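You operate a simulated robot arm through the tools that you are given. There is no shell and no other tool. Be economical: measure what you need, move in short steps, check, and stop when the job is done.

You are at the controls of a simulated robot arm. One attempt, no reset.

JOB
Set the driver box to a batch of 4 at 2.0 N m.
Fine: clear the old count and NOT OK; direction IN.

Only the result counts: the job must be done as asked and must still hold three seconds after the hand-in. Knocking over, shifting, dropping, spilling or breaking anything else fails it.

ROBOT AND FRAMES
A 7-joint arm with a two-finger parallel gripper, fixed in place. Base frame: the origin is at the foot of the arm, x ahead of it, y to its left, z up; the work surface is at about z = 0.84. Readings come in m, degrees, newtons and seconds.
With the tool pointing down near the work surface it reaches from about 0.24 to 0.68 m from the base axis. Its first joint turns from -66.0 to 66.0 degrees. Payload 2.4 kg.
The tool frame sits at the grasp point between the pads (the TCP): z along the fingers, y along the line on which they close. The tips reach 0.03 m beyond it. Largest opening 0.094 m; finger width 0.028, thickness 0.01; the body of the gripper, 0.05 by 0.096 m, starts 0.055 m behind the TCP.
Orientation is that of the tool frame in the base frame, as a unit quaternion [w, x, y, z]. With the fingers straight down and closing along the base's y, the tool's x points along the base's -x, its y along +y and its z along -z.

CONTROLS
- The arm moves only by the tool send_rows. Its arguments are lists of equal length, an entry for each row: "linear": the shift along the tool's x, y, z in m, a list of three; "dr": the turn, a rotation vector about the tool's x, y, z in degrees, a list of three. In form: {"linear": [[x, y, z], ...], "dr": [[ax, ay, az], ...]}. A call has 1 to 10 rows; each row is the pose to reach, as a shift and turn from the pose commanded when the call began, along the tool's axes at that moment. "gripper" is the closure, from 0 (fully open) to 1 (shut), set as the call begins (left out, the last holds). Rows are played at 5 a second. More than 0.05 m and 8.6 degrees between two rows, or a gripper value outside its range, and nothing of the call is played. Where a pose cannot be reached the arm comes as near as it can. A force on the tool above 40 N (or 10 N above the force at the start of the call, whichever is more), or a blocked arm, ends the call early, and 0.2 s more pass. Each finger travels about 0.153 m/s and halts on what it meets, pressing with about 38 N; the grip force reading is that of the motor and also rises with nothing between the fingers. The clock runs only during rows and for 0.2 s after the last one: add rows that repeat a pose to give the fingers time. The reply holds the time, the measured pose of the TCP, the force on the tool along the base axes, the opening and the grip force, in the units named above and with some noise, with the torque about the TCP (base axes, N m) and any sound that the robot's microphone picked up, and new pictures: "show" is both (left out), scene, wrist or none.
- Cameras (640 x 400 px; columns grow to the right, rows downward): "scene" is fixed at [0.0445, 0.479, 1.4512]; the picture's right is [-0.68, -0.73, 0.00], its down [-0.36, 0.34, -0.87] and it looks along [0.64, -0.59, -0.49] (base axes); focal length 369 px, centre (320, 200). "wrist" rides on the gripper at [0.076, 0.014, -0.102] in the tool frame; the picture's right is [-0.18, 0.98, 0.00], its down [-0.75, -0.14, -0.64] and it looks along [-0.63, -0.12, 0.77] (tool axes); focal length 243 px, centre (320, 200). There is no depth. A picture from a camera that has moved, and an enlarged one, comes with that camera's place and axes in the base frame and with its lens.
- enlarge(camera, box): a new picture of the part [left, top, right, bottom] of that camera's present view, enlarged. It takes no simulated time.
- sign_off(): hands the job in; it is judged then, once.

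Go step by step. Nothing tells you positions but the pictures and the camera data: compare them with the known pose of the tool, close in by small moves and look again before you grip or let go. The budget is 120 turns and 200 pictures, counting those below and the enlarged ones. Unless the task says otherwise, let go and move clear before handing in, and close with one line.

The tools are called after ">>>" by a JSON object that holds its "fn" and its "kwargs". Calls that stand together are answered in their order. send_rows: Moves the arm, as the interface text tells. Its arguments: {"type":"object","properties":{"linear":{"type":"array","items":{"type":"array","items":{"type":"number"}}},"dr":{"type":"array","items":{"type":"array","items":{"type":"number"}}},"gripper":{"type":"number"},"show":{"type":"string","enum":["both","scene","wrist","none"]}},"required":["linear","dr"]} The other tools are called the same way: enlarge (camera, box) takes an enlarged picture of a part of a camera's view; sign_off () hands the job in.

At the start:

```text
time: 0.0
tool_pos: [0.3532, -0.0583, 1.1652]
tool_rot: [0.0, 0.0, 1.0, 0.0]
ft_force: [-0.1, -0.1, 0.3]
wrist_torque: [-0.01, 0.01, 0.02]
opening: 0.0942
grasp_force: 0.0
```

scene: 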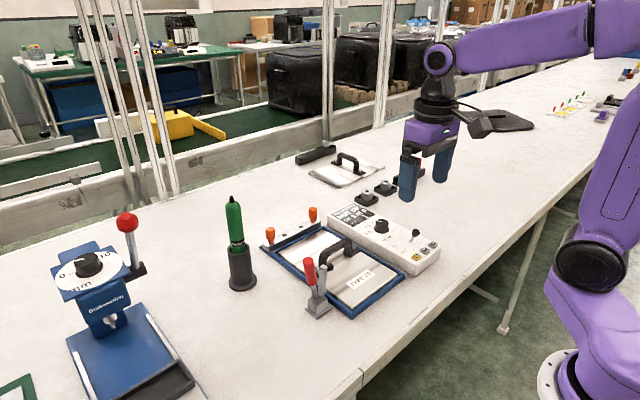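
wrist: 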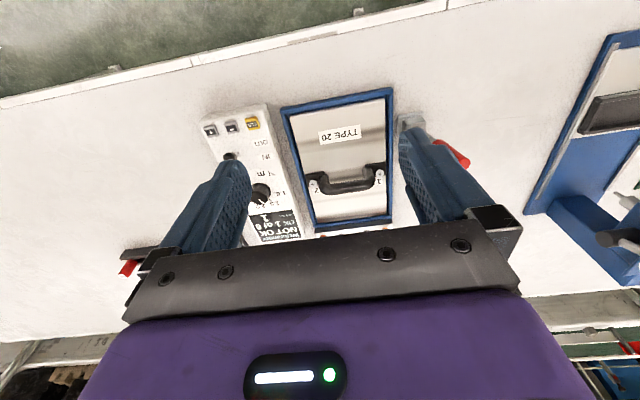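

I see the driver box (white) beside the blue frame fixture, with a knob, a lever, buttons and a display. Let me enlarge it in both cameras.

>>> {"fn": "enlarge", "kwargs": {"camera": "scene", "box": [310, 170, 470, 280]}}

>>> {"fn": "enlarge", "kwargs": {"camera": "wrist", "box": [190, 95, 320, 250]}}

```text
3.64 times, centred on (390, 225) of scene
camera zoom: at [0.0445, 0.479, 1.4512], right [-0.68, -0.73, 0.0], down [-0.36, 0.34, -0.87], along [0.64, -0.59, -0.49], focal length 1343 px, centre (66, 109)
```

zoom: 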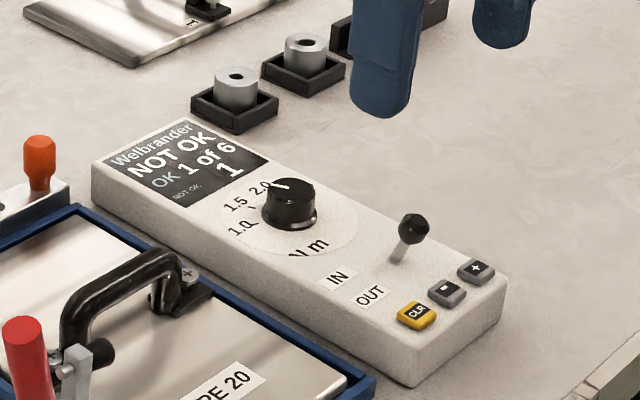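

```text
2.58 times, centred on (255, 172) of wrist
camera zoom: at [0.2762, -0.0448, 1.2675], right [0.18, 0.98, 0.0], down [0.75, -0.14, 0.64], along [0.63, -0.12, -0.77], focal length 626 px, centre (488, 271)
```

zoom: 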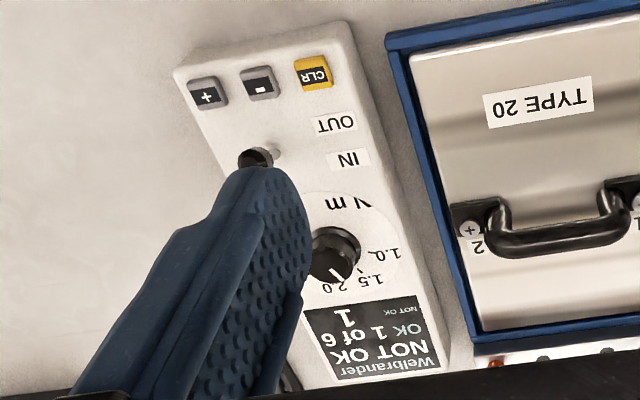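

The box needs: count 6→4 with "-", CLR, the knob to 2.0, and the lever to IN. I'll move above it for a clear wrist view.

>>> {"fn": "send_rows", "kwargs": {"linear": [[-0.01, -0.038, 0.015], [-0.02, -0.076, 0.03], [-0.03, -0.114, 0.045], [-0.04, -0.15, 0.06], [-0.04, -0.15, 0.06]], "dr": [[0, 0, 0], [0, 0, 0], [0, 0, 0], [0, 0, 0], [0, 0, 0]]}}

```text
time: 1.2
tool_pos: [0.3948, -0.2099, 1.1061]
tool_rot: [-0.001, -0.001, 1.0, 0.0]
ft_force: [1.5, 0.9, -0.8]
wrist_torque: [-0.01, 0.02, -0.03]
opening: 0.094
grasp_force: 0.0
camera wrist: at [0.3188, -0.1951, 1.2087], right [0.18, 0.98, 0.0], down [0.75, -0.14, 0.64], along [0.63, -0.12, -0.77], focal length 243 px, centre (320, 200)
```

scene: 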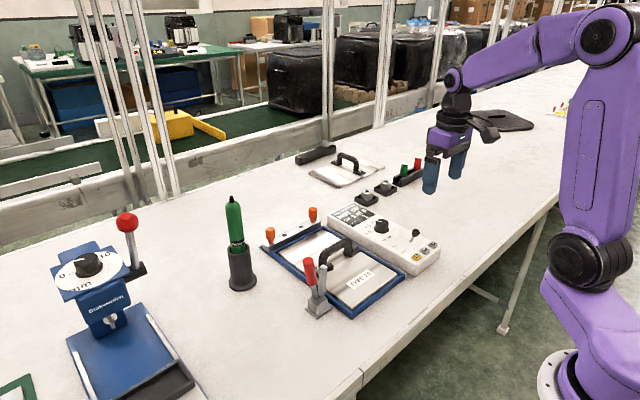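
wrist: 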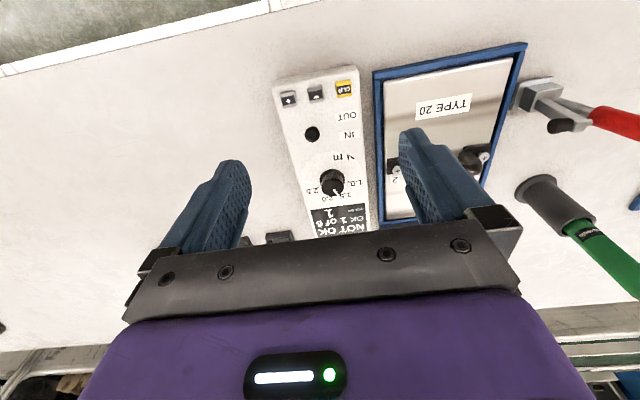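

>>> {"fn": "enlarge", "kwargs": {"camera": "wrist", "box": [260, 70, 400, 160]}}

>>> {"fn": "enlarge", "kwargs": {"camera": "wrist", "box": [260, 145, 400, 245]}}

>>> {"fn": "enlarge", "kwargs": {"camera": "scene", "box": [320, 200, 445, 275]}}

```text
4.44 times, centred on (330, 115) of wrist
camera zoom: at [0.3188, -0.1951, 1.2087], right [0.18, 0.98, 0.0], down [0.75, -0.14, 0.64], along [0.63, -0.12, -0.77], focal length 1078 px, centre (276, 578)
```

zoom: 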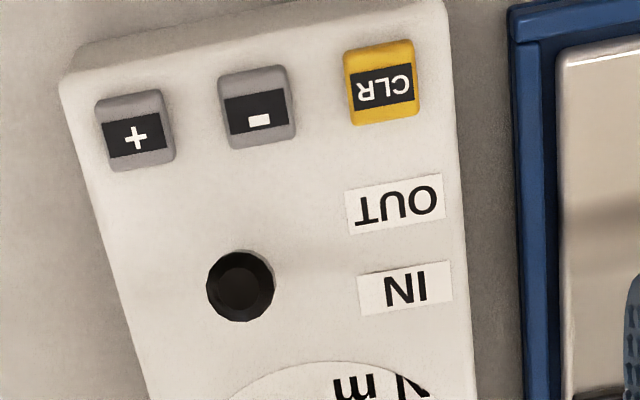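

```text
4.00 times, centred on (330, 195) of wrist
camera zoom: at [0.3188, -0.1951, 1.2087], right [0.18, 0.98, 0.0], down [0.75, -0.14, 0.64], along [0.63, -0.12, -0.77], focal length 970 px, centre (280, 220)
```

zoom: 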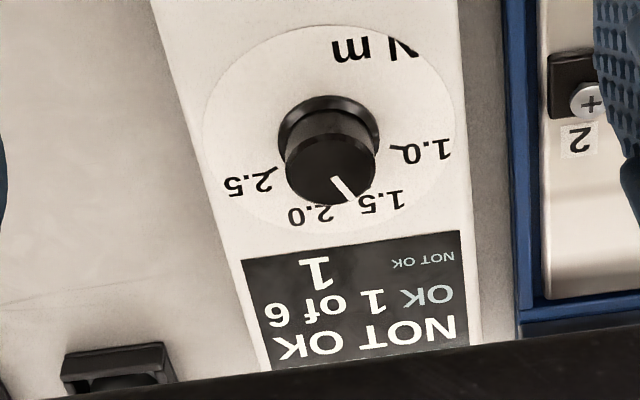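

```text
5.12 times, centred on (382, 238) of scene
camera zoom: at [0.0445, 0.479, 1.4512], right [-0.68, -0.73, 0.0], down [-0.36, 0.34, -0.87], along [0.64, -0.59, -0.49], focal length 1890 px, centre (0, 8)
```

zoom: 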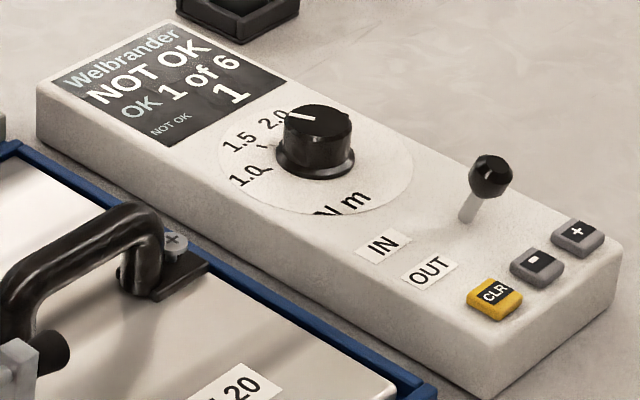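

The panel is aligned with the base axes: "-" at about (0.411, -0.219), CLR at (0.411, -0.183), the lever ball at (0.452, -0.231) leaning towards OUT, and the knob at (0.547, -0.219) pointing at 1.5. I'll close the fingers and go above "-".

>>> {"fn": "send_rows", "kwargs": {"linear": [[-0.014, -0.0088, 0.03], [-0.014, -0.0088, 0.07], [-0.014, -0.0088, 0.11], [-0.014, -0.0088, 0.15], [-0.014, -0.0088, 0.17], [-0.014, -0.0088, 0.17]], "dr": [[0, 0, 0], [0, 0, 0], [0, 0, 0], [0, 0, 0], [0, 0, 0], [0, 0, 0]], "gripper": 1}}

>>> {"fn": "enlarge", "kwargs": {"camera": "scene", "box": [320, 190, 460, 275]}}

```text
time: 2.6
tool_pos: [0.4067, -0.2189, 0.9357]
tool_rot: [0.0, -0.001, 1.0, 0.001]
ft_force: [0.7, 1.1, -0.1]
wrist_torque: [-0.02, 0.04, 0.03]
opening: 0.0
grasp_force: 33.7
camera wrist: at [0.3304, -0.2042, 1.0377], right [0.18, 0.98, 0.0], down [0.75, -0.14, 0.64], along [0.63, -0.12, -0.77], focal length 243 px, centre (320, 200)
```

scene: 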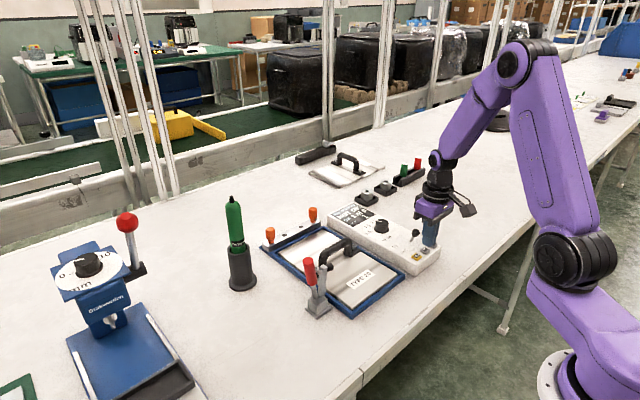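
wrist: 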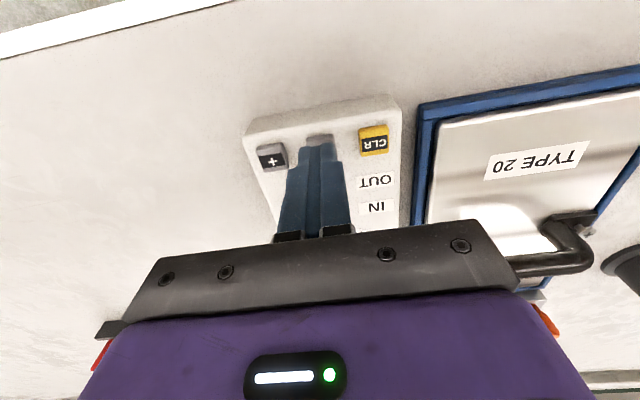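

```text
4.57 times, centred on (390, 232) of scene
camera zoom: at [0.0445, 0.479, 1.4512], right [-0.68, -0.73, 0.0], down [-0.36, 0.34, -0.87], along [0.64, -0.59, -0.49], focal length 1688 px, centre (0, 51)
```

zoom: 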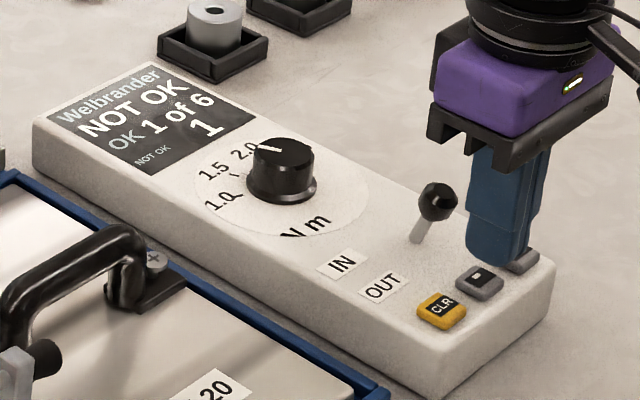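

The geometry agrees: "-" is right below the tip. I'll lower in small steps.

>>> {"fn": "send_rows", "kwargs": {"linear": [[-0.003, 0, 0.006], [-0.003, 0, 0.012], [-0.003, 0, 0.016], [-0.003, 0, 0.019]], "dr": [[0, 0, 0], [0, 0, 0], [0, 0, 0], [0, 0, 0]], "show": "none"}}

>>> {"fn": "enlarge", "kwargs": {"camera": "scene", "box": [320, 190, 460, 275]}}

```text
time: 3.6
tool_pos: [0.41, -0.2189, 0.9152]
tool_rot: [0.0, -0.001, 1.0, 0.0]
ft_force: [1.1, 1.2, 3.6]
wrist_torque: [0.04, 0.0, -0.03]
opening: 0.0001
grasp_force: 33.2
heard: click
```

```text
4.57 times, centred on (390, 232) of scene
camera zoom: at [0.0445, 0.479, 1.4512], right [-0.68, -0.73, 0.0], down [-0.36, 0.34, -0.87], along [0.64, -0.59, -0.49], focal length 1688 px, centre (0, 51)
```

zoom: 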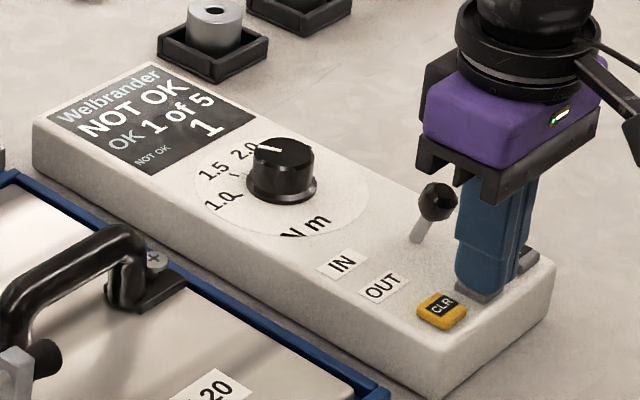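

It clicked and now shows 1 of 5. I'll lift off and press once more.

>>> {"fn": "send_rows", "kwargs": {"linear": [[0, 0, -0.01], [0, 0, -0.014], [0, 0, -0.014], [0, 0, -0.008], [0, 0, -0.003], [0, 0, 0], [0, 0, -0.008], [0, 0, -0.025]], "dr": [[0, 0, 0], [0, 0, 0], [0, 0, 0], [0, 0, 0], [0, 0, 0], [0, 0, 0], [0, 0, 0], [0, 0, 0]], "show": "none"}}

>>> {"fn": "enlarge", "kwargs": {"camera": "scene", "box": [320, 190, 460, 275]}}

```text
time: 5.4
tool_pos: [0.408, -0.2172, 0.9425]
tool_rot: [0.0, -0.001, 1.0, 0.001]
ft_force: [-0.4, 0.4, 0.0]
wrist_torque: [0.02, 0.02, 0.02]
opening: 0.0
grasp_force: 32.7
```

```text
4.57 times, centred on (390, 232) of scene
camera zoom: at [0.0445, 0.479, 1.4512], right [-0.68, -0.73, 0.0], down [-0.36, 0.34, -0.87], along [0.64, -0.59, -0.49], focal length 1688 px, centre (0, 51)
```

zoom: 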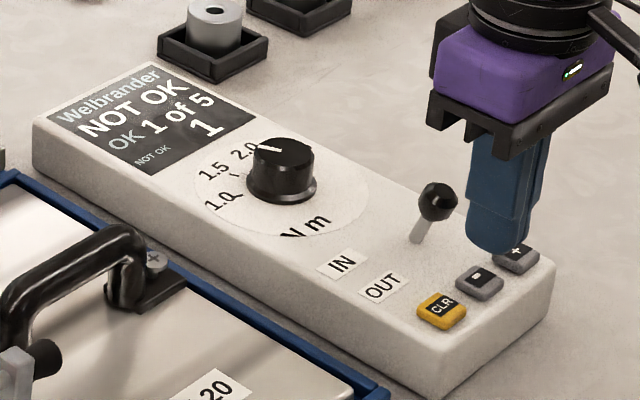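

The second press didn't register, because the dwell was too short. I'll press again with a hold.

>>> {"fn": "send_rows", "kwargs": {"linear": [[-0.001, -0.001, 0.015], [-0.001, -0.001, 0.021], [-0.001, -0.001, 0.025], [-0.001, -0.001, 0.026]], "dr": [[0, 0, 0], [0, 0, 0], [0, 0, 0], [0, 0, 0]], "show": "none"}}

>>> {"fn": "enlarge", "kwargs": {"camera": "scene", "box": [320, 190, 460, 275]}}

```text
time: 6.4
tool_pos: [0.4097, -0.2192, 0.915]
tool_rot: [0.002, 0.0, 1.0, -0.001]
ft_force: [0.3, -1.9, 6.1]
wrist_torque: [0.01, 0.03, 0.01]
opening: 0.0
grasp_force: 32.9
heard: click
```

```text
4.57 times, centred on (390, 232) of scene
camera zoom: at [0.0445, 0.479, 1.4513], right [-0.68, -0.73, 0.0], down [-0.36, 0.34, -0.87], along [0.64, -0.59, -0.49], focal length 1688 px, centre (0, 51)
```

zoom: 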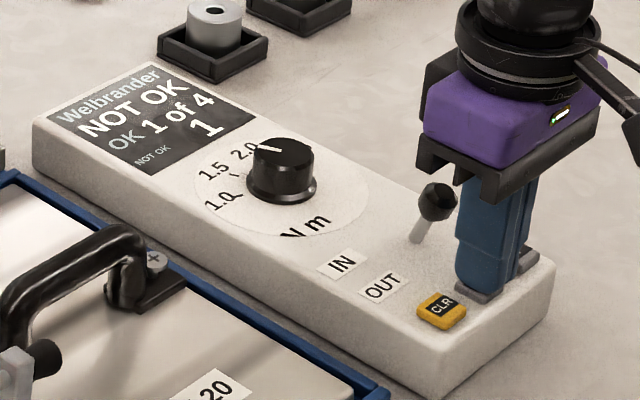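

The display now shows 1 of 4. Next I'll lift, line up behind the lever ball and push it toward IN (+x).

>>> {"fn": "send_rows", "kwargs": {"linear": [[0, 0, -0.015], [0, -0.006, -0.022], [0, -0.012, -0.018], [-0.01, -0.012, -0.018], [-0.02, -0.012, -0.018], [-0.028, -0.012, -0.018], [-0.036, -0.012, -0.018], [-0.044, -0.012, -0.018], [-0.044, -0.012, -0.018]], "dr": [[0, 0, 0], [0, 0, 0], [0, 0, 0], [0, 0, 0], [0, 0, 0], [0, 0, 0], [0, 0, 0], [0, 0, 0], [0, 0, 0]], "show": "none"}}

>>> {"fn": "enlarge", "kwargs": {"camera": "scene", "box": [320, 190, 460, 275]}}

```text
time: 8.4
tool_pos: [0.4507, -0.2315, 0.9328]
tool_rot: [-0.005, 0.001, 1.0, 0.001]
ft_force: [-26.5, -1.3, 5.7]
wrist_torque: [0.08, 0.47, 0.03]
opening: 0.0
grasp_force: 32.9
```

```text
4.57 times, centred on (390, 232) of scene
camera zoom: at [0.0437, 0.479, 1.4513], right [-0.68, -0.73, 0.0], down [-0.36, 0.34, -0.87], along [0.64, -0.59, -0.49], focal length 1688 px, centre (0, 51)
```

zoom: 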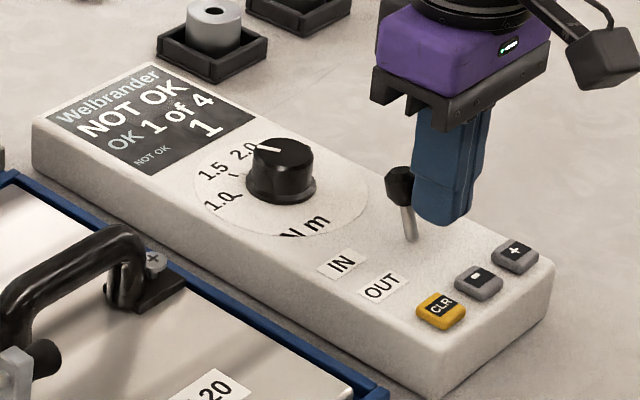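

The lever is at its IN stop with 26 N on it. I'll back off and check that it holds.

>>> {"fn": "send_rows", "kwargs": {"linear": [[0.012, 0, 0], [0.024, 0, 0], [0.03, 0, -0.03], [0.03, 0.02, -0.04], [0.03, 0.02, -0.04]], "dr": [[0, 0, 0], [0, 0, 0], [0, 0, 0], [0, 0, 0], [0, 0, 0]], "show": "none"}}

>>> {"fn": "enlarge", "kwargs": {"camera": "scene", "box": [320, 190, 460, 275]}}

```text
time: 9.6
tool_pos: [0.4241, -0.2114, 0.974]
tool_rot: [-0.001, -0.002, 1.0, 0.0]
ft_force: [0.0, -1.1, 0.0]
wrist_torque: [-0.01, 0.0, -0.02]
opening: 0.0002
grasp_force: 33.2
```

```text
4.57 times, centred on (390, 232) of scene
camera zoom: at [0.0445, 0.479, 1.4512], right [-0.68, -0.73, 0.0], down [-0.36, 0.34, -0.87], along [0.64, -0.59, -0.49], focal length 1688 px, centre (0, 51)
```

zoom: 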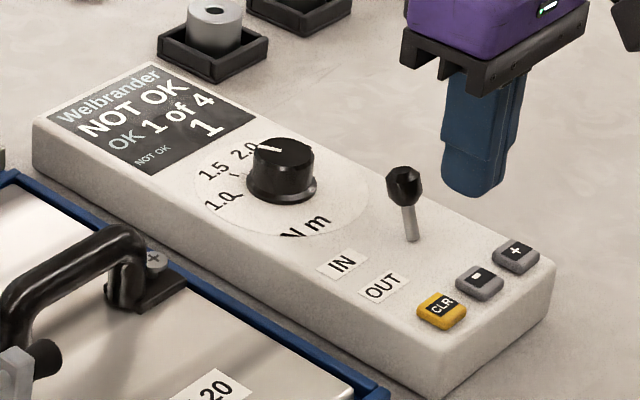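

The lever holds at IN. Now I'll move above the knob with the fingers partly open.

>>> {"fn": "send_rows", "kwargs": {"linear": [[-0.02, -0.002, -0.03], [-0.055, -0.004, -0.03], [-0.09, -0.007, -0.03], [-0.123, -0.007, -0.03], [-0.123, -0.007, -0.02], [-0.123, -0.007, -0.02]], "dr": [[0, 0, 0], [0, 0, 0], [0, 0, 0], [0, 0, 0], [0, 0, 0], [0, 0, 0]], "gripper": 0.3}}

>>> {"fn": "enlarge", "kwargs": {"camera": "scene", "box": [320, 160, 460, 250]}}

>>> {"fn": "enlarge", "kwargs": {"camera": "wrist", "box": [250, 90, 390, 250]}}

```text
time: 11.0
tool_pos: [0.5458, -0.2213, 0.9894]
tool_rot: [-0.001, 0.0, 1.0, 0.0]
ft_force: [0.0, 0.0, -0.7]
wrist_torque: [0.02, 0.03, 0.0]
opening: 0.0659
grasp_force: 0.1
camera wrist: at [0.4692, -0.2063, 1.0925], right [0.18, 0.98, 0.0], down [0.75, -0.14, 0.64], along [0.63, -0.12, -0.77], focal length 243 px, centre (320, 200)
```

scene: 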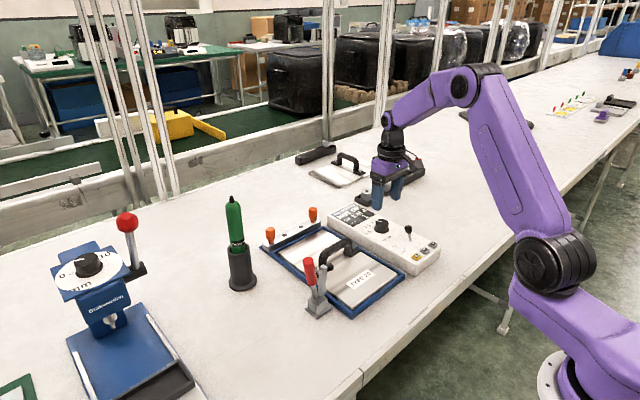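
wrist: 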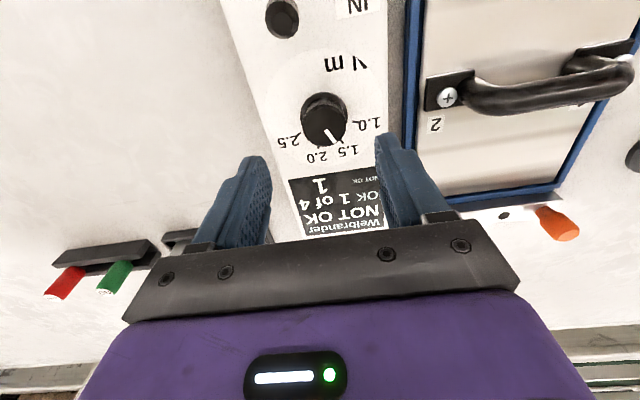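

```text
4.44 times, centred on (390, 205) of scene
camera zoom: at [0.0445, 0.479, 1.4512], right [-0.68, -0.73, 0.0], down [-0.36, 0.34, -0.87], along [0.64, -0.59, -0.49], focal length 1641 px, centre (9, 178)
```

zoom: 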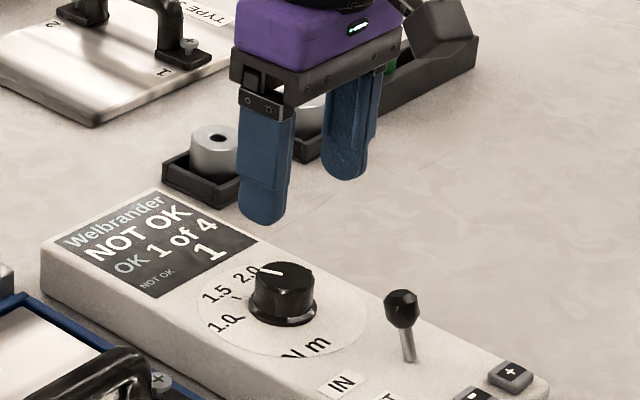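

```text
2.50 times, centred on (320, 170) of wrist
camera zoom: at [0.4692, -0.2063, 1.0925], right [0.18, 0.98, 0.0], down [0.75, -0.14, 0.64], along [0.63, -0.12, -0.77], focal length 606 px, centre (320, 275)
```

zoom: 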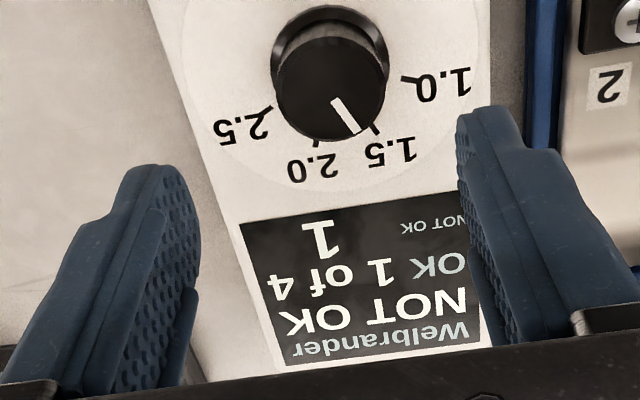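

The knob centre is about 2–3 mm to +y of the tool axis. I'll shift, descend until the tips are just above the knob, and re-check the centring.

>>> {"fn": "send_rows", "kwargs": {"linear": [[-0.001, 0.0022, 0.02], [-0.001, 0.0022, 0.04], [-0.001, 0.0022, 0.045], [-0.001, 0.0022, 0.045]], "dr": [[0, 0, 0], [0, 0, 0], [0, 0, 0], [0, 0, 0]]}}

>>> {"fn": "enlarge", "kwargs": {"camera": "wrist", "box": [240, 90, 400, 250]}}

>>> {"fn": "enlarge", "kwargs": {"camera": "scene", "box": [340, 170, 430, 250]}}

```text
time: 12.0
tool_pos: [0.5464, -0.2154, 0.9468]
tool_rot: [0.0, -0.001, 1.0, 0.0]
ft_force: [0.5, -0.5, 0.5]
wrist_torque: [-0.02, 0.01, -0.02]
opening: 0.0658
grasp_force: 0.0
camera wrist: at [0.4703, -0.2009, 1.0492], right [0.18, 0.98, 0.0], down [0.75, -0.14, 0.64], along [0.63, -0.12, -0.77], focal length 243 px, centre (320, 200)
```

scene: 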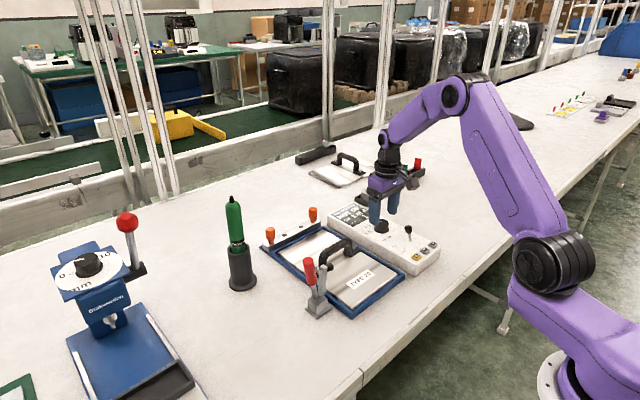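
wrist: 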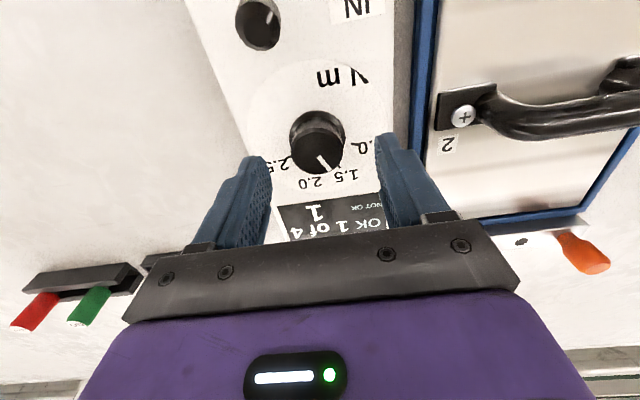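

```text
2.50 times, centred on (320, 170) of wrist
camera zoom: at [0.4703, -0.2009, 1.0492], right [0.18, 0.98, 0.0], down [0.75, -0.14, 0.64], along [0.63, -0.12, -0.77], focal length 606 px, centre (320, 275)
```

zoom: 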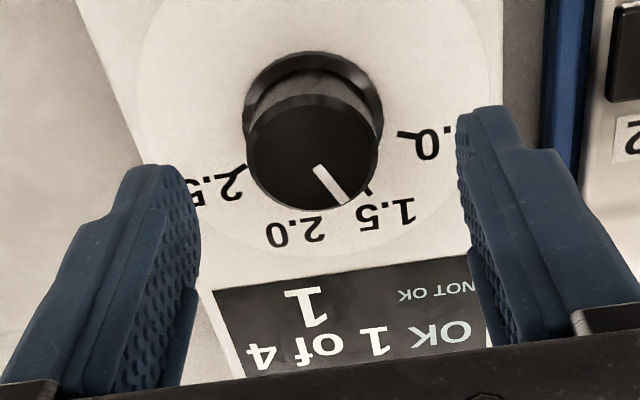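

```text
5.00 times, centred on (385, 210) of scene
camera zoom: at [0.0445, 0.479, 1.4512], right [-0.68, -0.73, 0.0], down [-0.36, 0.34, -0.87], along [0.64, -0.59, -0.49], focal length 1846 px, centre (-5, 150)
```

zoom: 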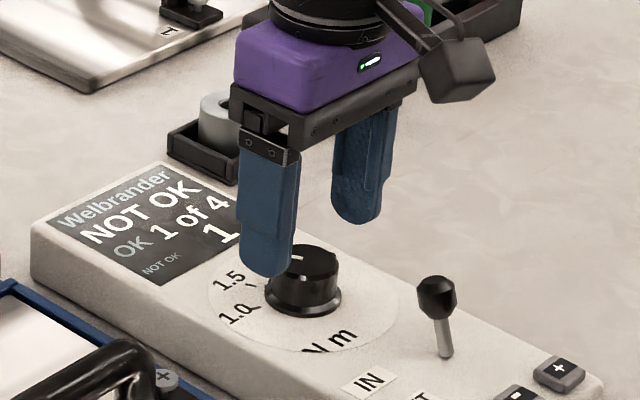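

The knob is centred fore-and-aft and sits 2 mm to -y. I'll correct, descend around it, narrow the gap and look.

>>> {"fn": "send_rows", "kwargs": {"linear": [[0, -0.002, 0], [0, -0.002, 0.01], [0, -0.002, 0.02], [0, -0.002, 0.025], [0, -0.002, 0.025]], "dr": [[0, 0, 0], [0, 0, 0], [0, 0, 0], [0, 0, 0], [0, 0, 0]], "gripper": 0.45, "show": "none"}}

>>> {"fn": "enlarge", "kwargs": {"camera": "wrist", "box": [240, 90, 400, 250]}}

>>> {"fn": "enlarge", "kwargs": {"camera": "scene", "box": [340, 170, 430, 250]}}

```text
time: 13.2
tool_pos: [0.5482, -0.2162, 0.9228]
tool_rot: [0.0, 0.0, 1.0, 0.0]
ft_force: [-0.2, -0.1, -1.5]
wrist_torque: [0.0, 0.01, 0.0]
opening: 0.0515
grasp_force: 0.0
```

```text
2.50 times, centred on (320, 170) of wrist
camera zoom: at [0.4714, -0.2024, 1.0258], right [0.18, 0.98, 0.0], down [0.75, -0.14, 0.64], along [0.63, -0.12, -0.77], focal length 606 px, centre (320, 275)
```

zoom: 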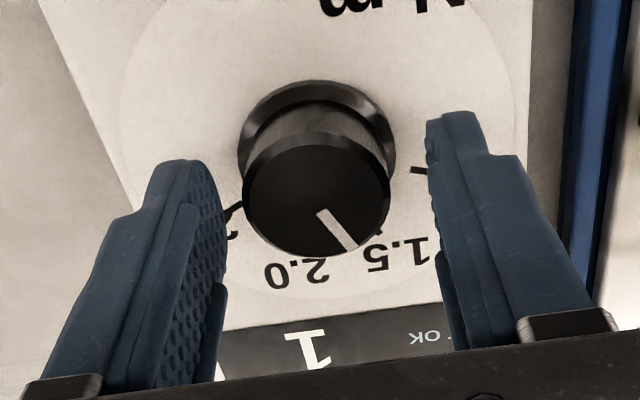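

```text
5.00 times, centred on (385, 210) of scene
camera zoom: at [0.0445, 0.479, 1.4512], right [-0.68, -0.73, 0.0], down [-0.36, 0.34, -0.87], along [0.64, -0.59, -0.49], focal length 1846 px, centre (-5, 150)
```

zoom: 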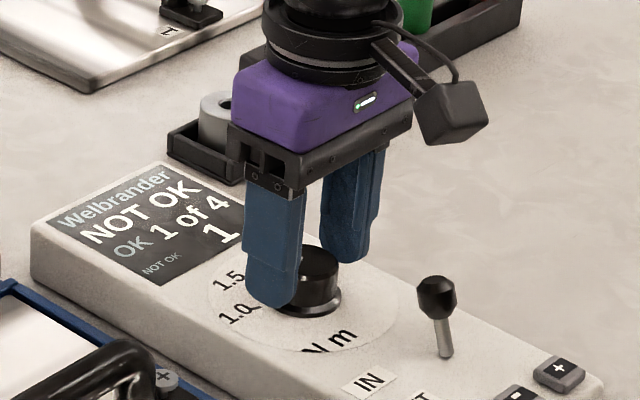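

Centring is within 1 mm. I'll close on the knob now.

>>> {"fn": "send_rows", "kwargs": {"linear": [[0, -0.0008, 0], [0, -0.0008, 0], [0, -0.0008, 0]], "dr": [[0, 0, 0], [0, 0, 0], [0, 0, 0]], "gripper": 0.75, "show": "none"}}

>>> {"fn": "enlarge", "kwargs": {"camera": "wrist", "box": [240, 90, 400, 250]}}

```text
time: 14.0
tool_pos: [0.5476, -0.2177, 0.9221]
tool_rot: [0.0, 0.0, 1.0, 0.0]
ft_force: [-2.2, -5.0, -3.4]
wrist_torque: [0.22, -0.6, -0.03]
opening: 0.0357
grasp_force: 45.4
```

```text
2.50 times, centred on (320, 170) of wrist
camera zoom: at [0.4715, -0.2037, 1.0258], right [0.18, 0.98, 0.0], down [0.75, -0.14, 0.64], along [0.63, -0.12, -0.77], focal length 606 px, centre (320, 275)
```

zoom: 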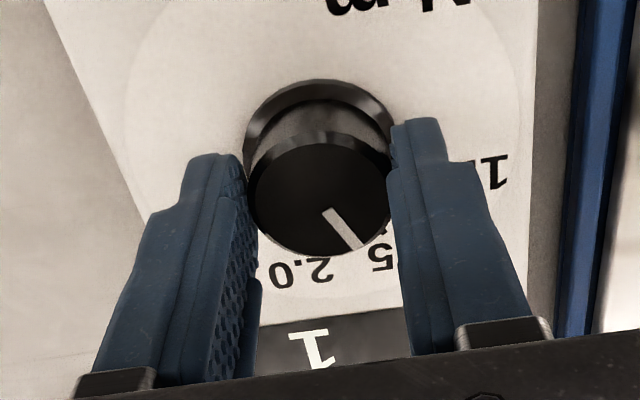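

It's gripped firmly at 0.0357 m with little side force. I'll turn 41° clockwise seen from above (positive about tool z).

>>> {"fn": "send_rows", "kwargs": {"linear": [[0, 0, 0], [0, 0, 0], [0, 0, 0], [0, 0, 0], [0, 0, 0], [0, 0, 0], [0, 0, 0], [0, 0, 0], [0, 0, 0]], "dr": [[0, 0, 6], [0, 0, 12], [0, 0, 18], [0, 0, 24], [0, 0, 30], [0, 0, 36], [0, 0, 41], [0, 0, 41], [0, 0, 41]]}}

>>> {"fn": "enlarge", "kwargs": {"camera": "wrist", "box": [240, 90, 400, 250]}}

>>> {"fn": "enlarge", "kwargs": {"camera": "scene", "box": [320, 180, 450, 270]}}

```text
time: 16.0
tool_pos: [0.5481, -0.2164, 0.924]
tool_rot: [-0.001, 0.35, 0.937, 0.001]
ft_force: [-15.7, 12.7, 10.8]
wrist_torque: [0.4, 0.05, 0.0]
opening: 0.0353
grasp_force: 44.4
camera wrist: at [0.5004, -0.1561, 1.0261], right [0.78, 0.62, 0.0], down [0.48, -0.6, 0.64], along [0.4, -0.5, -0.77], focal length 243 px, centre (320, 200)
```

scene: 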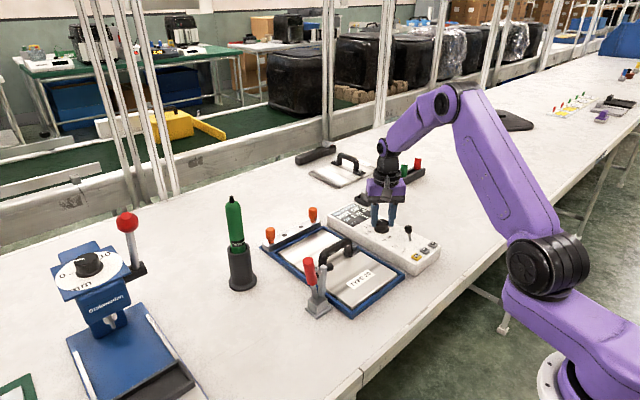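
wrist: 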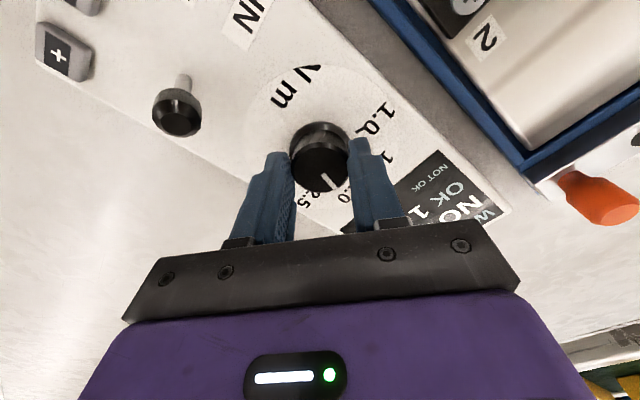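

```text
2.50 times, centred on (320, 170) of wrist
camera zoom: at [0.5004, -0.1561, 1.0261], right [0.78, 0.62, 0.0], down [0.48, -0.6, 0.64], along [0.4, -0.5, -0.77], focal length 606 px, centre (320, 275)
```

zoom: 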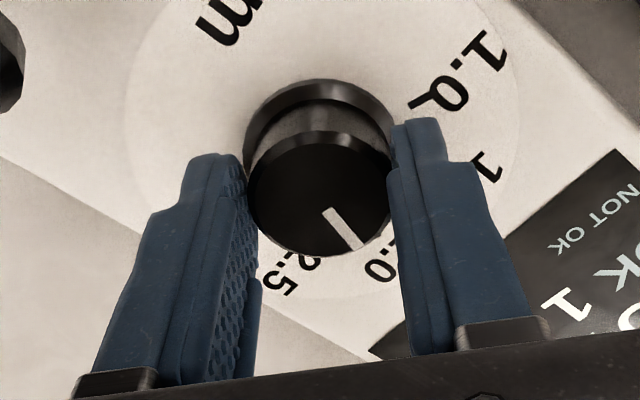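

```text
4.44 times, centred on (385, 225) of scene
camera zoom: at [0.0439, 0.4794, 1.4511], right [-0.68, -0.73, 0.0], down [-0.36, 0.34, -0.87], along [0.64, -0.59, -0.49], focal length 1641 px, centre (31, 89)
```

zoom: 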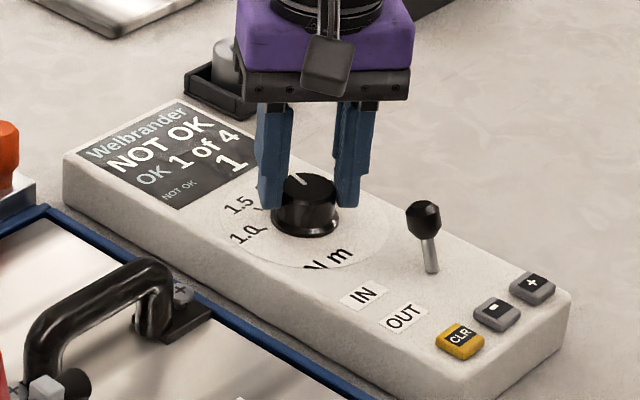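

The knob turned with the gripper and didn't slip. I'll release, rise and inspect.

>>> {"fn": "send_rows", "kwargs": {"linear": [[0, 0, 0], [0, 0, 0], [0, 0, -0.02], [0, 0, -0.05], [0, 0, -0.08], [0, 0, -0.08]], "dr": [[0, 0, 0], [0, 0, 0], [0, 0, 0], [0, 0, 0], [0, 0, 0], [0, 0, 0]], "gripper": 0.4, "show": "none"}}

>>> {"fn": "enlarge", "kwargs": {"camera": "wrist", "box": [240, 70, 400, 230]}}

>>> {"fn": "enlarge", "kwargs": {"camera": "scene", "box": [320, 190, 460, 275]}}

```text
time: 17.4
tool_pos: [0.5514, -0.2202, 1.0044]
tool_rot: [0.001, 0.35, 0.937, 0.0]
ft_force: [-0.3, 0.1, 0.0]
wrist_torque: [0.02, -0.02, -0.02]
opening: 0.0564
grasp_force: 0.1
```

```text
2.50 times, centred on (320, 150) of wrist
camera zoom: at [0.5033, -0.1599, 1.1065], right [0.78, 0.62, 0.0], down [0.48, -0.6, 0.64], along [0.4, -0.5, -0.77], focal length 606 px, centre (320, 325)
```

zoom: 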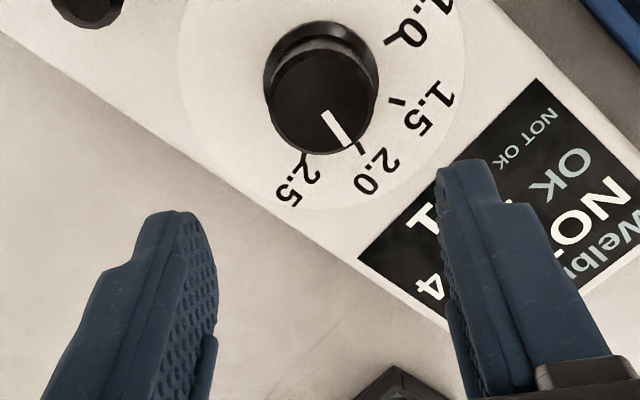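

```text
4.57 times, centred on (390, 232) of scene
camera zoom: at [0.0445, 0.479, 1.4512], right [-0.68, -0.73, 0.0], down [-0.36, 0.34, -0.87], along [0.64, -0.59, -0.49], focal length 1688 px, centre (0, 51)
```

zoom: 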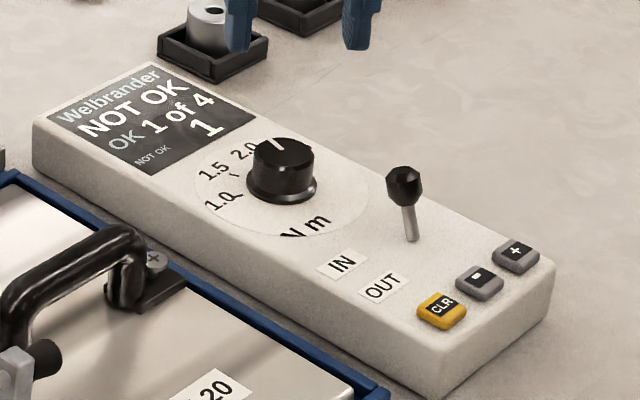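

The pointer sits at the 2.0 tick. I'll rotate the hand back, close the fingers and verify from the square view.

>>> {"fn": "send_rows", "kwargs": {"linear": [[0, 0, 0], [0, 0, 0], [0, 0, 0], [0, 0, 0], [0, 0, 0], [0, 0, 0], [0, 0, 0]], "dr": [[0, 0, -7], [0, 0, -14], [0, 0, -21], [0, 0, -28], [0, 0, -35], [0, 0, -41], [0, 0, -41]], "show": "none"}}

>>> {"fn": "enlarge", "kwargs": {"camera": "wrist", "box": [250, 70, 390, 190]}}

```text
time: 19.0
tool_pos: [0.5496, -0.219, 1.0043]
tool_rot: [0.0, -0.001, 1.0, 0.0]
ft_force: [-0.5, -0.3, 0.5]
wrist_torque: [-0.01, -0.03, 0.02]
opening: 0.0565
grasp_force: 0.0
```

```text
3.33 times, centred on (320, 130) of wrist
camera zoom: at [0.4734, -0.2044, 1.1063], right [0.18, 0.98, 0.0], down [0.75, -0.14, 0.64], along [0.63, -0.12, -0.77], focal length 809 px, centre (320, 433)
```

zoom: 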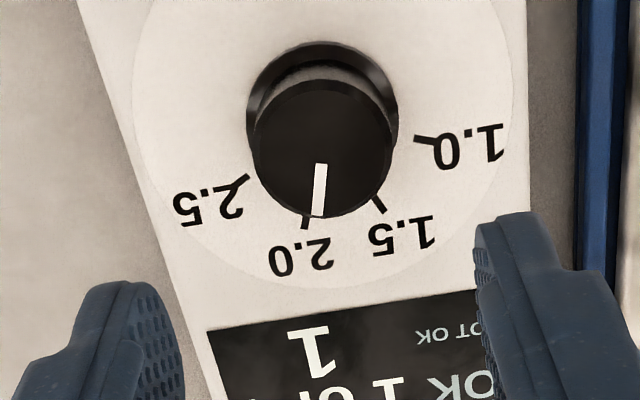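

The pointer may be a few degrees short of the tick; I'll look closer.

>>> {"fn": "enlarge", "kwargs": {"camera": "wrist", "box": [295, 80, 345, 150]}}

>>> {"fn": "enlarge", "kwargs": {"camera": "scene", "box": [360, 210, 400, 240]}}

```text
5.71 times, centred on (320, 115) of wrist
camera zoom: at [0.4734, -0.2044, 1.1063], right [0.18, 0.98, 0.0], down [0.75, -0.14, 0.64], along [0.63, -0.12, -0.77], focal length 1386 px, centre (320, 686)
```

zoom: 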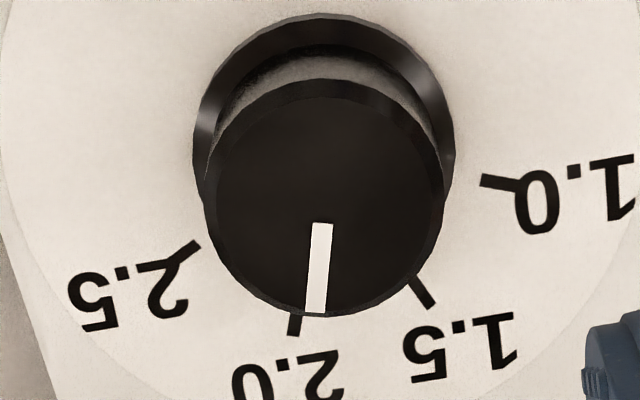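

```text
13.33 times, centred on (380, 225) of scene
camera zoom: at [0.0445, 0.479, 1.4512], right [-0.68, -0.73, 0.0], down [-0.36, 0.34, -0.87], along [0.64, -0.59, -0.49], focal length 4923 px, centre (-480, -133)
```

zoom: 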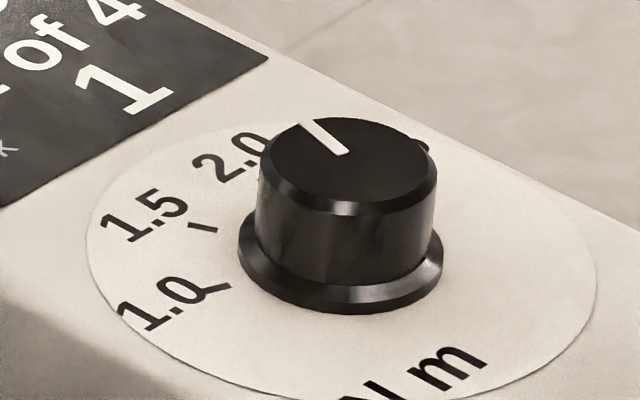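

The dial step looks like 45° rather than 41°, so about 4.5° is missing. I'll regrip and trim.

>>> {"fn": "send_rows", "kwargs": {"linear": [[0, 0, 0.03], [0, 0, 0.06], [0, 0, 0.08], [0, 0, 0.08]], "dr": [[0, 0, 0], [0, 0, 0], [0, 0, 0], [0, 0, 0]], "show": "none"}}

>>> {"fn": "send_rows", "kwargs": {"linear": [[0, 0, 0], [0, 0, 0], [0, 0, 0], [0, 0, 0], [0, 0, 0], [0, 0, 0]], "dr": [[0, 0, 0], [0, 0, 0], [0, 0, 2], [0, 0, 4.5], [0, 0, 4.5], [0, 0, 4.5]], "gripper": 0.75, "show": "none"}}

>>> {"fn": "send_rows", "kwargs": {"linear": [[0, 0, 0], [0, 0, 0], [0, 0, -0.03], [0, 0, -0.06], [0, 0, -0.08], [0, 0, -0.08]], "dr": [[0, 0, 0], [0, 0, 0], [0, 0, 0], [0, 0, 0], [0, 0, -4.5], [0, 0, -4.5]], "gripper": 0.4, "show": "none"}}

>>> {"fn": "enlarge", "kwargs": {"camera": "wrist", "box": [295, 80, 345, 150]}}

>>> {"fn": "enlarge", "kwargs": {"camera": "scene", "box": [320, 190, 460, 275]}}

```text
time: 20.0
tool_pos: [0.5483, -0.2173, 0.9233]
tool_rot: [0.0, -0.001, 1.0, 0.001]
ft_force: [-0.4, 0.8, -0.5]
wrist_torque: [0.01, 0.0, 0.02]
opening: 0.0563
grasp_force: 0.0
```

```text
time: 21.4
tool_pos: [0.5495, -0.2183, 0.925]
tool_rot: [0.001, 0.039, 0.999, 0.0]
ft_force: [5.3, 2.4, 2.1]
wrist_torque: [-0.05, 0.19, -0.01]
opening: 0.0351
grasp_force: 45.0
```

```text
time: 22.8
tool_pos: [0.5528, -0.2193, 1.0049]
tool_rot: [0.0, 0.0, 1.0, 0.001]
ft_force: [0.3, -0.4, 0.3]
wrist_torque: [0.03, -0.01, -0.02]
opening: 0.0563
grasp_force: 0.1
```

```text
5.71 times, centred on (320, 115) of wrist
camera zoom: at [0.476, -0.2058, 1.107], right [0.18, 0.98, 0.0], down [0.75, -0.14, 0.64], along [0.63, -0.12, -0.77], focal length 1386 px, centre (320, 686)
```

zoom: 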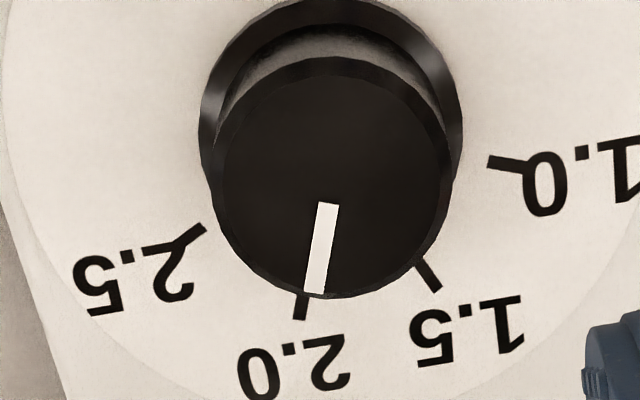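

```text
4.57 times, centred on (390, 232) of scene
camera zoom: at [0.0445, 0.479, 1.4512], right [-0.68, -0.73, 0.0], down [-0.36, 0.34, -0.87], along [0.64, -0.59, -0.49], focal length 1688 px, centre (0, 51)
```

zoom: 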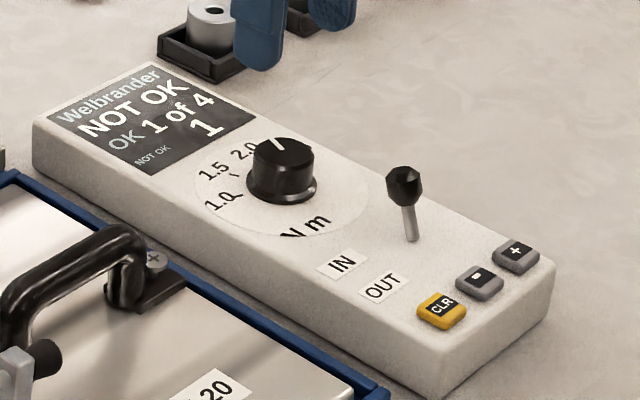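

The pointer now lines up with 2.0. Next is CLR: close the fingers and hover above it.

>>> {"fn": "send_rows", "kwargs": {"linear": [[0.045, 0.01, 0], [0.09, 0.02, 0], [0.135, 0.036, 0], [0.1395, 0.036, 0.04], [0.1395, 0.036, 0.065], [0.1395, 0.036, 0.065]], "dr": [[0, 0, 0], [0, 0, 0], [0, 0, 0], [0, 0, 0], [0, 0, 0], [0, 0, 0]], "gripper": 1, "show": "wrist"}}

>>> {"fn": "enlarge", "kwargs": {"camera": "scene", "box": [320, 190, 460, 275]}}

```text
time: 24.2
tool_pos: [0.4133, -0.1833, 0.938]
tool_rot: [0.0, -0.001, 1.0, 0.0]
ft_force: [-0.8, -0.1, 0.0]
wrist_torque: [0.03, -0.01, -0.04]
opening: 0.0
grasp_force: 33.1
camera wrist: at [0.3353, -0.1687, 1.04], right [0.18, 0.98, 0.0], down [0.75, -0.14, 0.64], along [0.63, -0.12, -0.77], focal length 243 px, centre (320, 200)
```

wrist: 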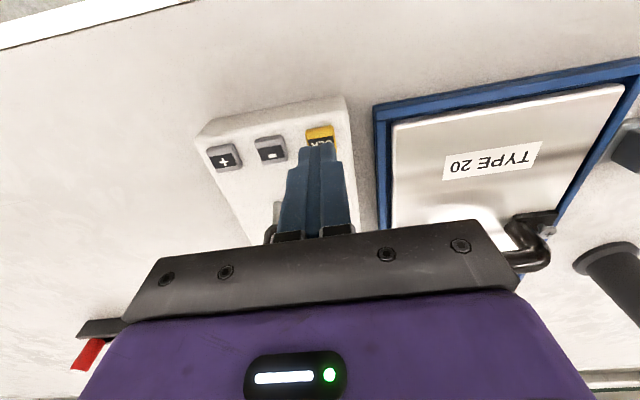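

```text
4.57 times, centred on (390, 232) of scene
camera zoom: at [0.0445, 0.479, 1.4512], right [-0.68, -0.73, 0.0], down [-0.36, 0.34, -0.87], along [0.64, -0.59, -0.49], focal length 1688 px, centre (0, 51)
```

zoom: 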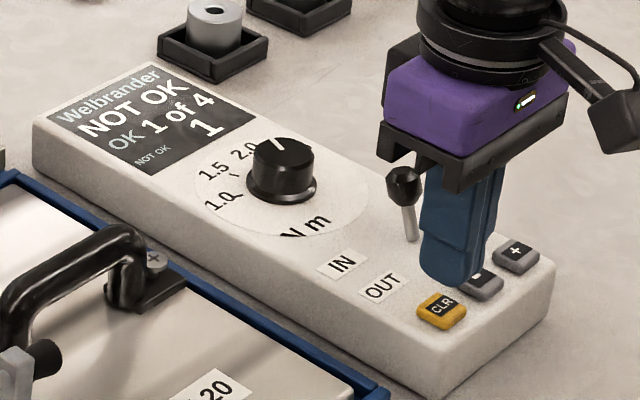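

The tip is over CLR. I'll press and hold.

>>> {"fn": "send_rows", "kwargs": {"linear": [[0.002, 0, 0.012], [0.002, 0, 0.019], [0.002, 0, 0.023], [0.002, 0, 0.024], [0.002, 0, 0.024]], "dr": [[0, 0, 0], [0, 0, 0], [0, 0, 0], [0, 0, 0], [0, 0, 0]], "show": "none"}}

>>> {"fn": "enlarge", "kwargs": {"camera": "scene", "box": [320, 190, 460, 275]}}

```text
time: 25.5
tool_pos: [0.4089, -0.1815, 0.9149]
tool_rot: [0.001, 0.0, 1.0, 0.0]
ft_force: [-3.4, 2.7, 11.5]
wrist_torque: [0.12, 0.15, 0.0]
opening: 0.0002
grasp_force: 33.4
heard: click
stopped in row 5: the force on the tool passed its limit at 41 N (the readings are from after the stop); the commanded pose is now the measured one
```

```text
4.57 times, centred on (390, 232) of scene
camera zoom: at [0.0443, 0.4791, 1.4512], right [-0.68, -0.73, 0.0], down [-0.36, 0.34, -0.87], along [0.64, -0.59, -0.49], focal length 1688 px, centre (0, 51)
```

zoom: 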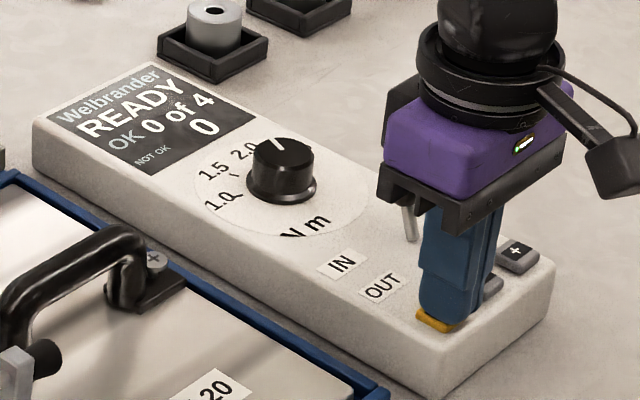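

It shows READY, 0 of 4 and 0. I'll lift clear and verify.

>>> {"fn": "send_rows", "kwargs": {"linear": [[0, 0, -0.03], [0, 0, -0.07], [0.02, 0, -0.11], [0.02, 0, -0.15], [0.02, 0, -0.18], [0.02, 0, -0.18]], "dr": [[0, 0, 0], [0, 0, 0], [0, 0, 0], [0, 0, 0], [0, 0, 0], [0, 0, 0]]}}

>>> {"fn": "enlarge", "kwargs": {"camera": "scene", "box": [320, 190, 460, 275]}}

>>> {"fn": "enlarge", "kwargs": {"camera": "wrist", "box": [240, 70, 400, 230]}}

```text
time: 26.9
tool_pos: [0.3878, -0.1827, 1.0973]
tool_rot: [0.001, 0.0, 1.0, -0.002]
ft_force: [-0.9, 0.2, -0.5]
wrist_torque: [-0.01, -0.01, 0.0]
opening: 0.0001
grasp_force: 33.2
camera wrist: at [0.3112, -0.1683, 1.1994], right [0.18, 0.98, 0.0], down [0.75, -0.14, 0.64], along [0.63, -0.12, -0.76], focal length 243 px, centre (320, 200)
```

scene: 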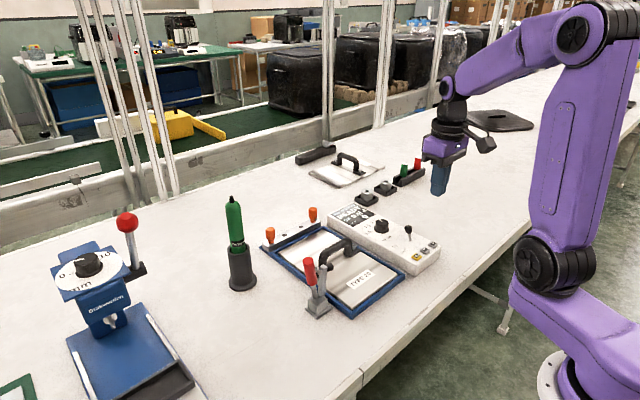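
wrist: 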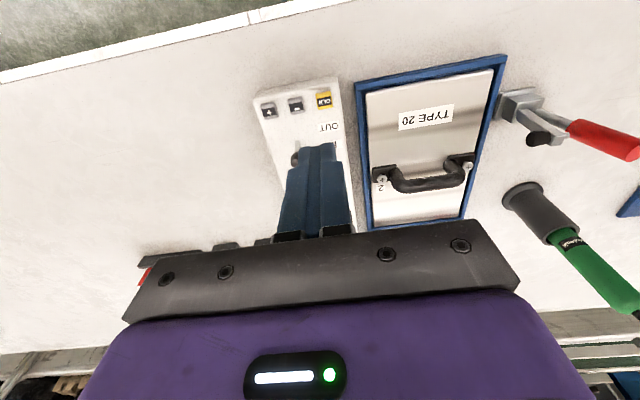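

```text
4.57 times, centred on (390, 232) of scene
camera zoom: at [0.0445, 0.479, 1.4512], right [-0.68, -0.73, 0.0], down [-0.36, 0.34, -0.87], along [0.64, -0.59, -0.49], focal length 1688 px, centre (0, 51)
```

zoom: 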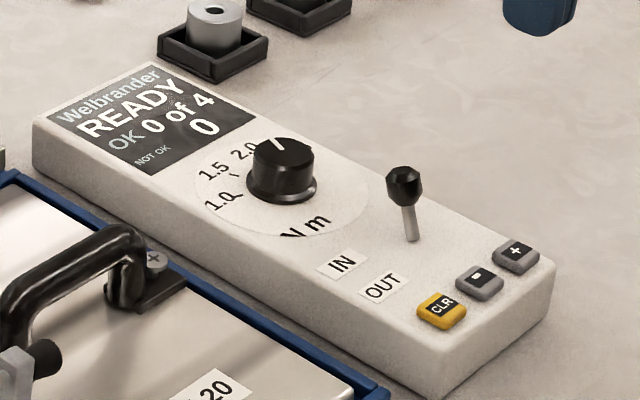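

```text
2.50 times, centred on (320, 150) of wrist
camera zoom: at [0.3112, -0.1683, 1.1994], right [0.18, 0.98, 0.0], down [0.75, -0.14, 0.64], along [0.63, -0.12, -0.76], focal length 606 px, centre (320, 325)
```

zoom: 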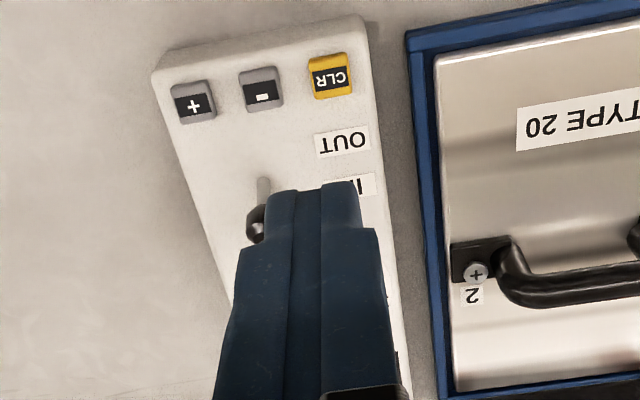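

The display reads READY, 0 of 4 and NOT OK 0. The knob is at 2.0, the lever leans to IN, nothing else has moved and the arm is clear, so I'm handing in.

>>> {"fn": "sign_off", "kwargs": {}}

```text
The job is handed in.
```

The driver box is set to a batch of 4 at 2.0 N m with direction IN, the old count and NOT OK are cleared, and I've handed the job in.
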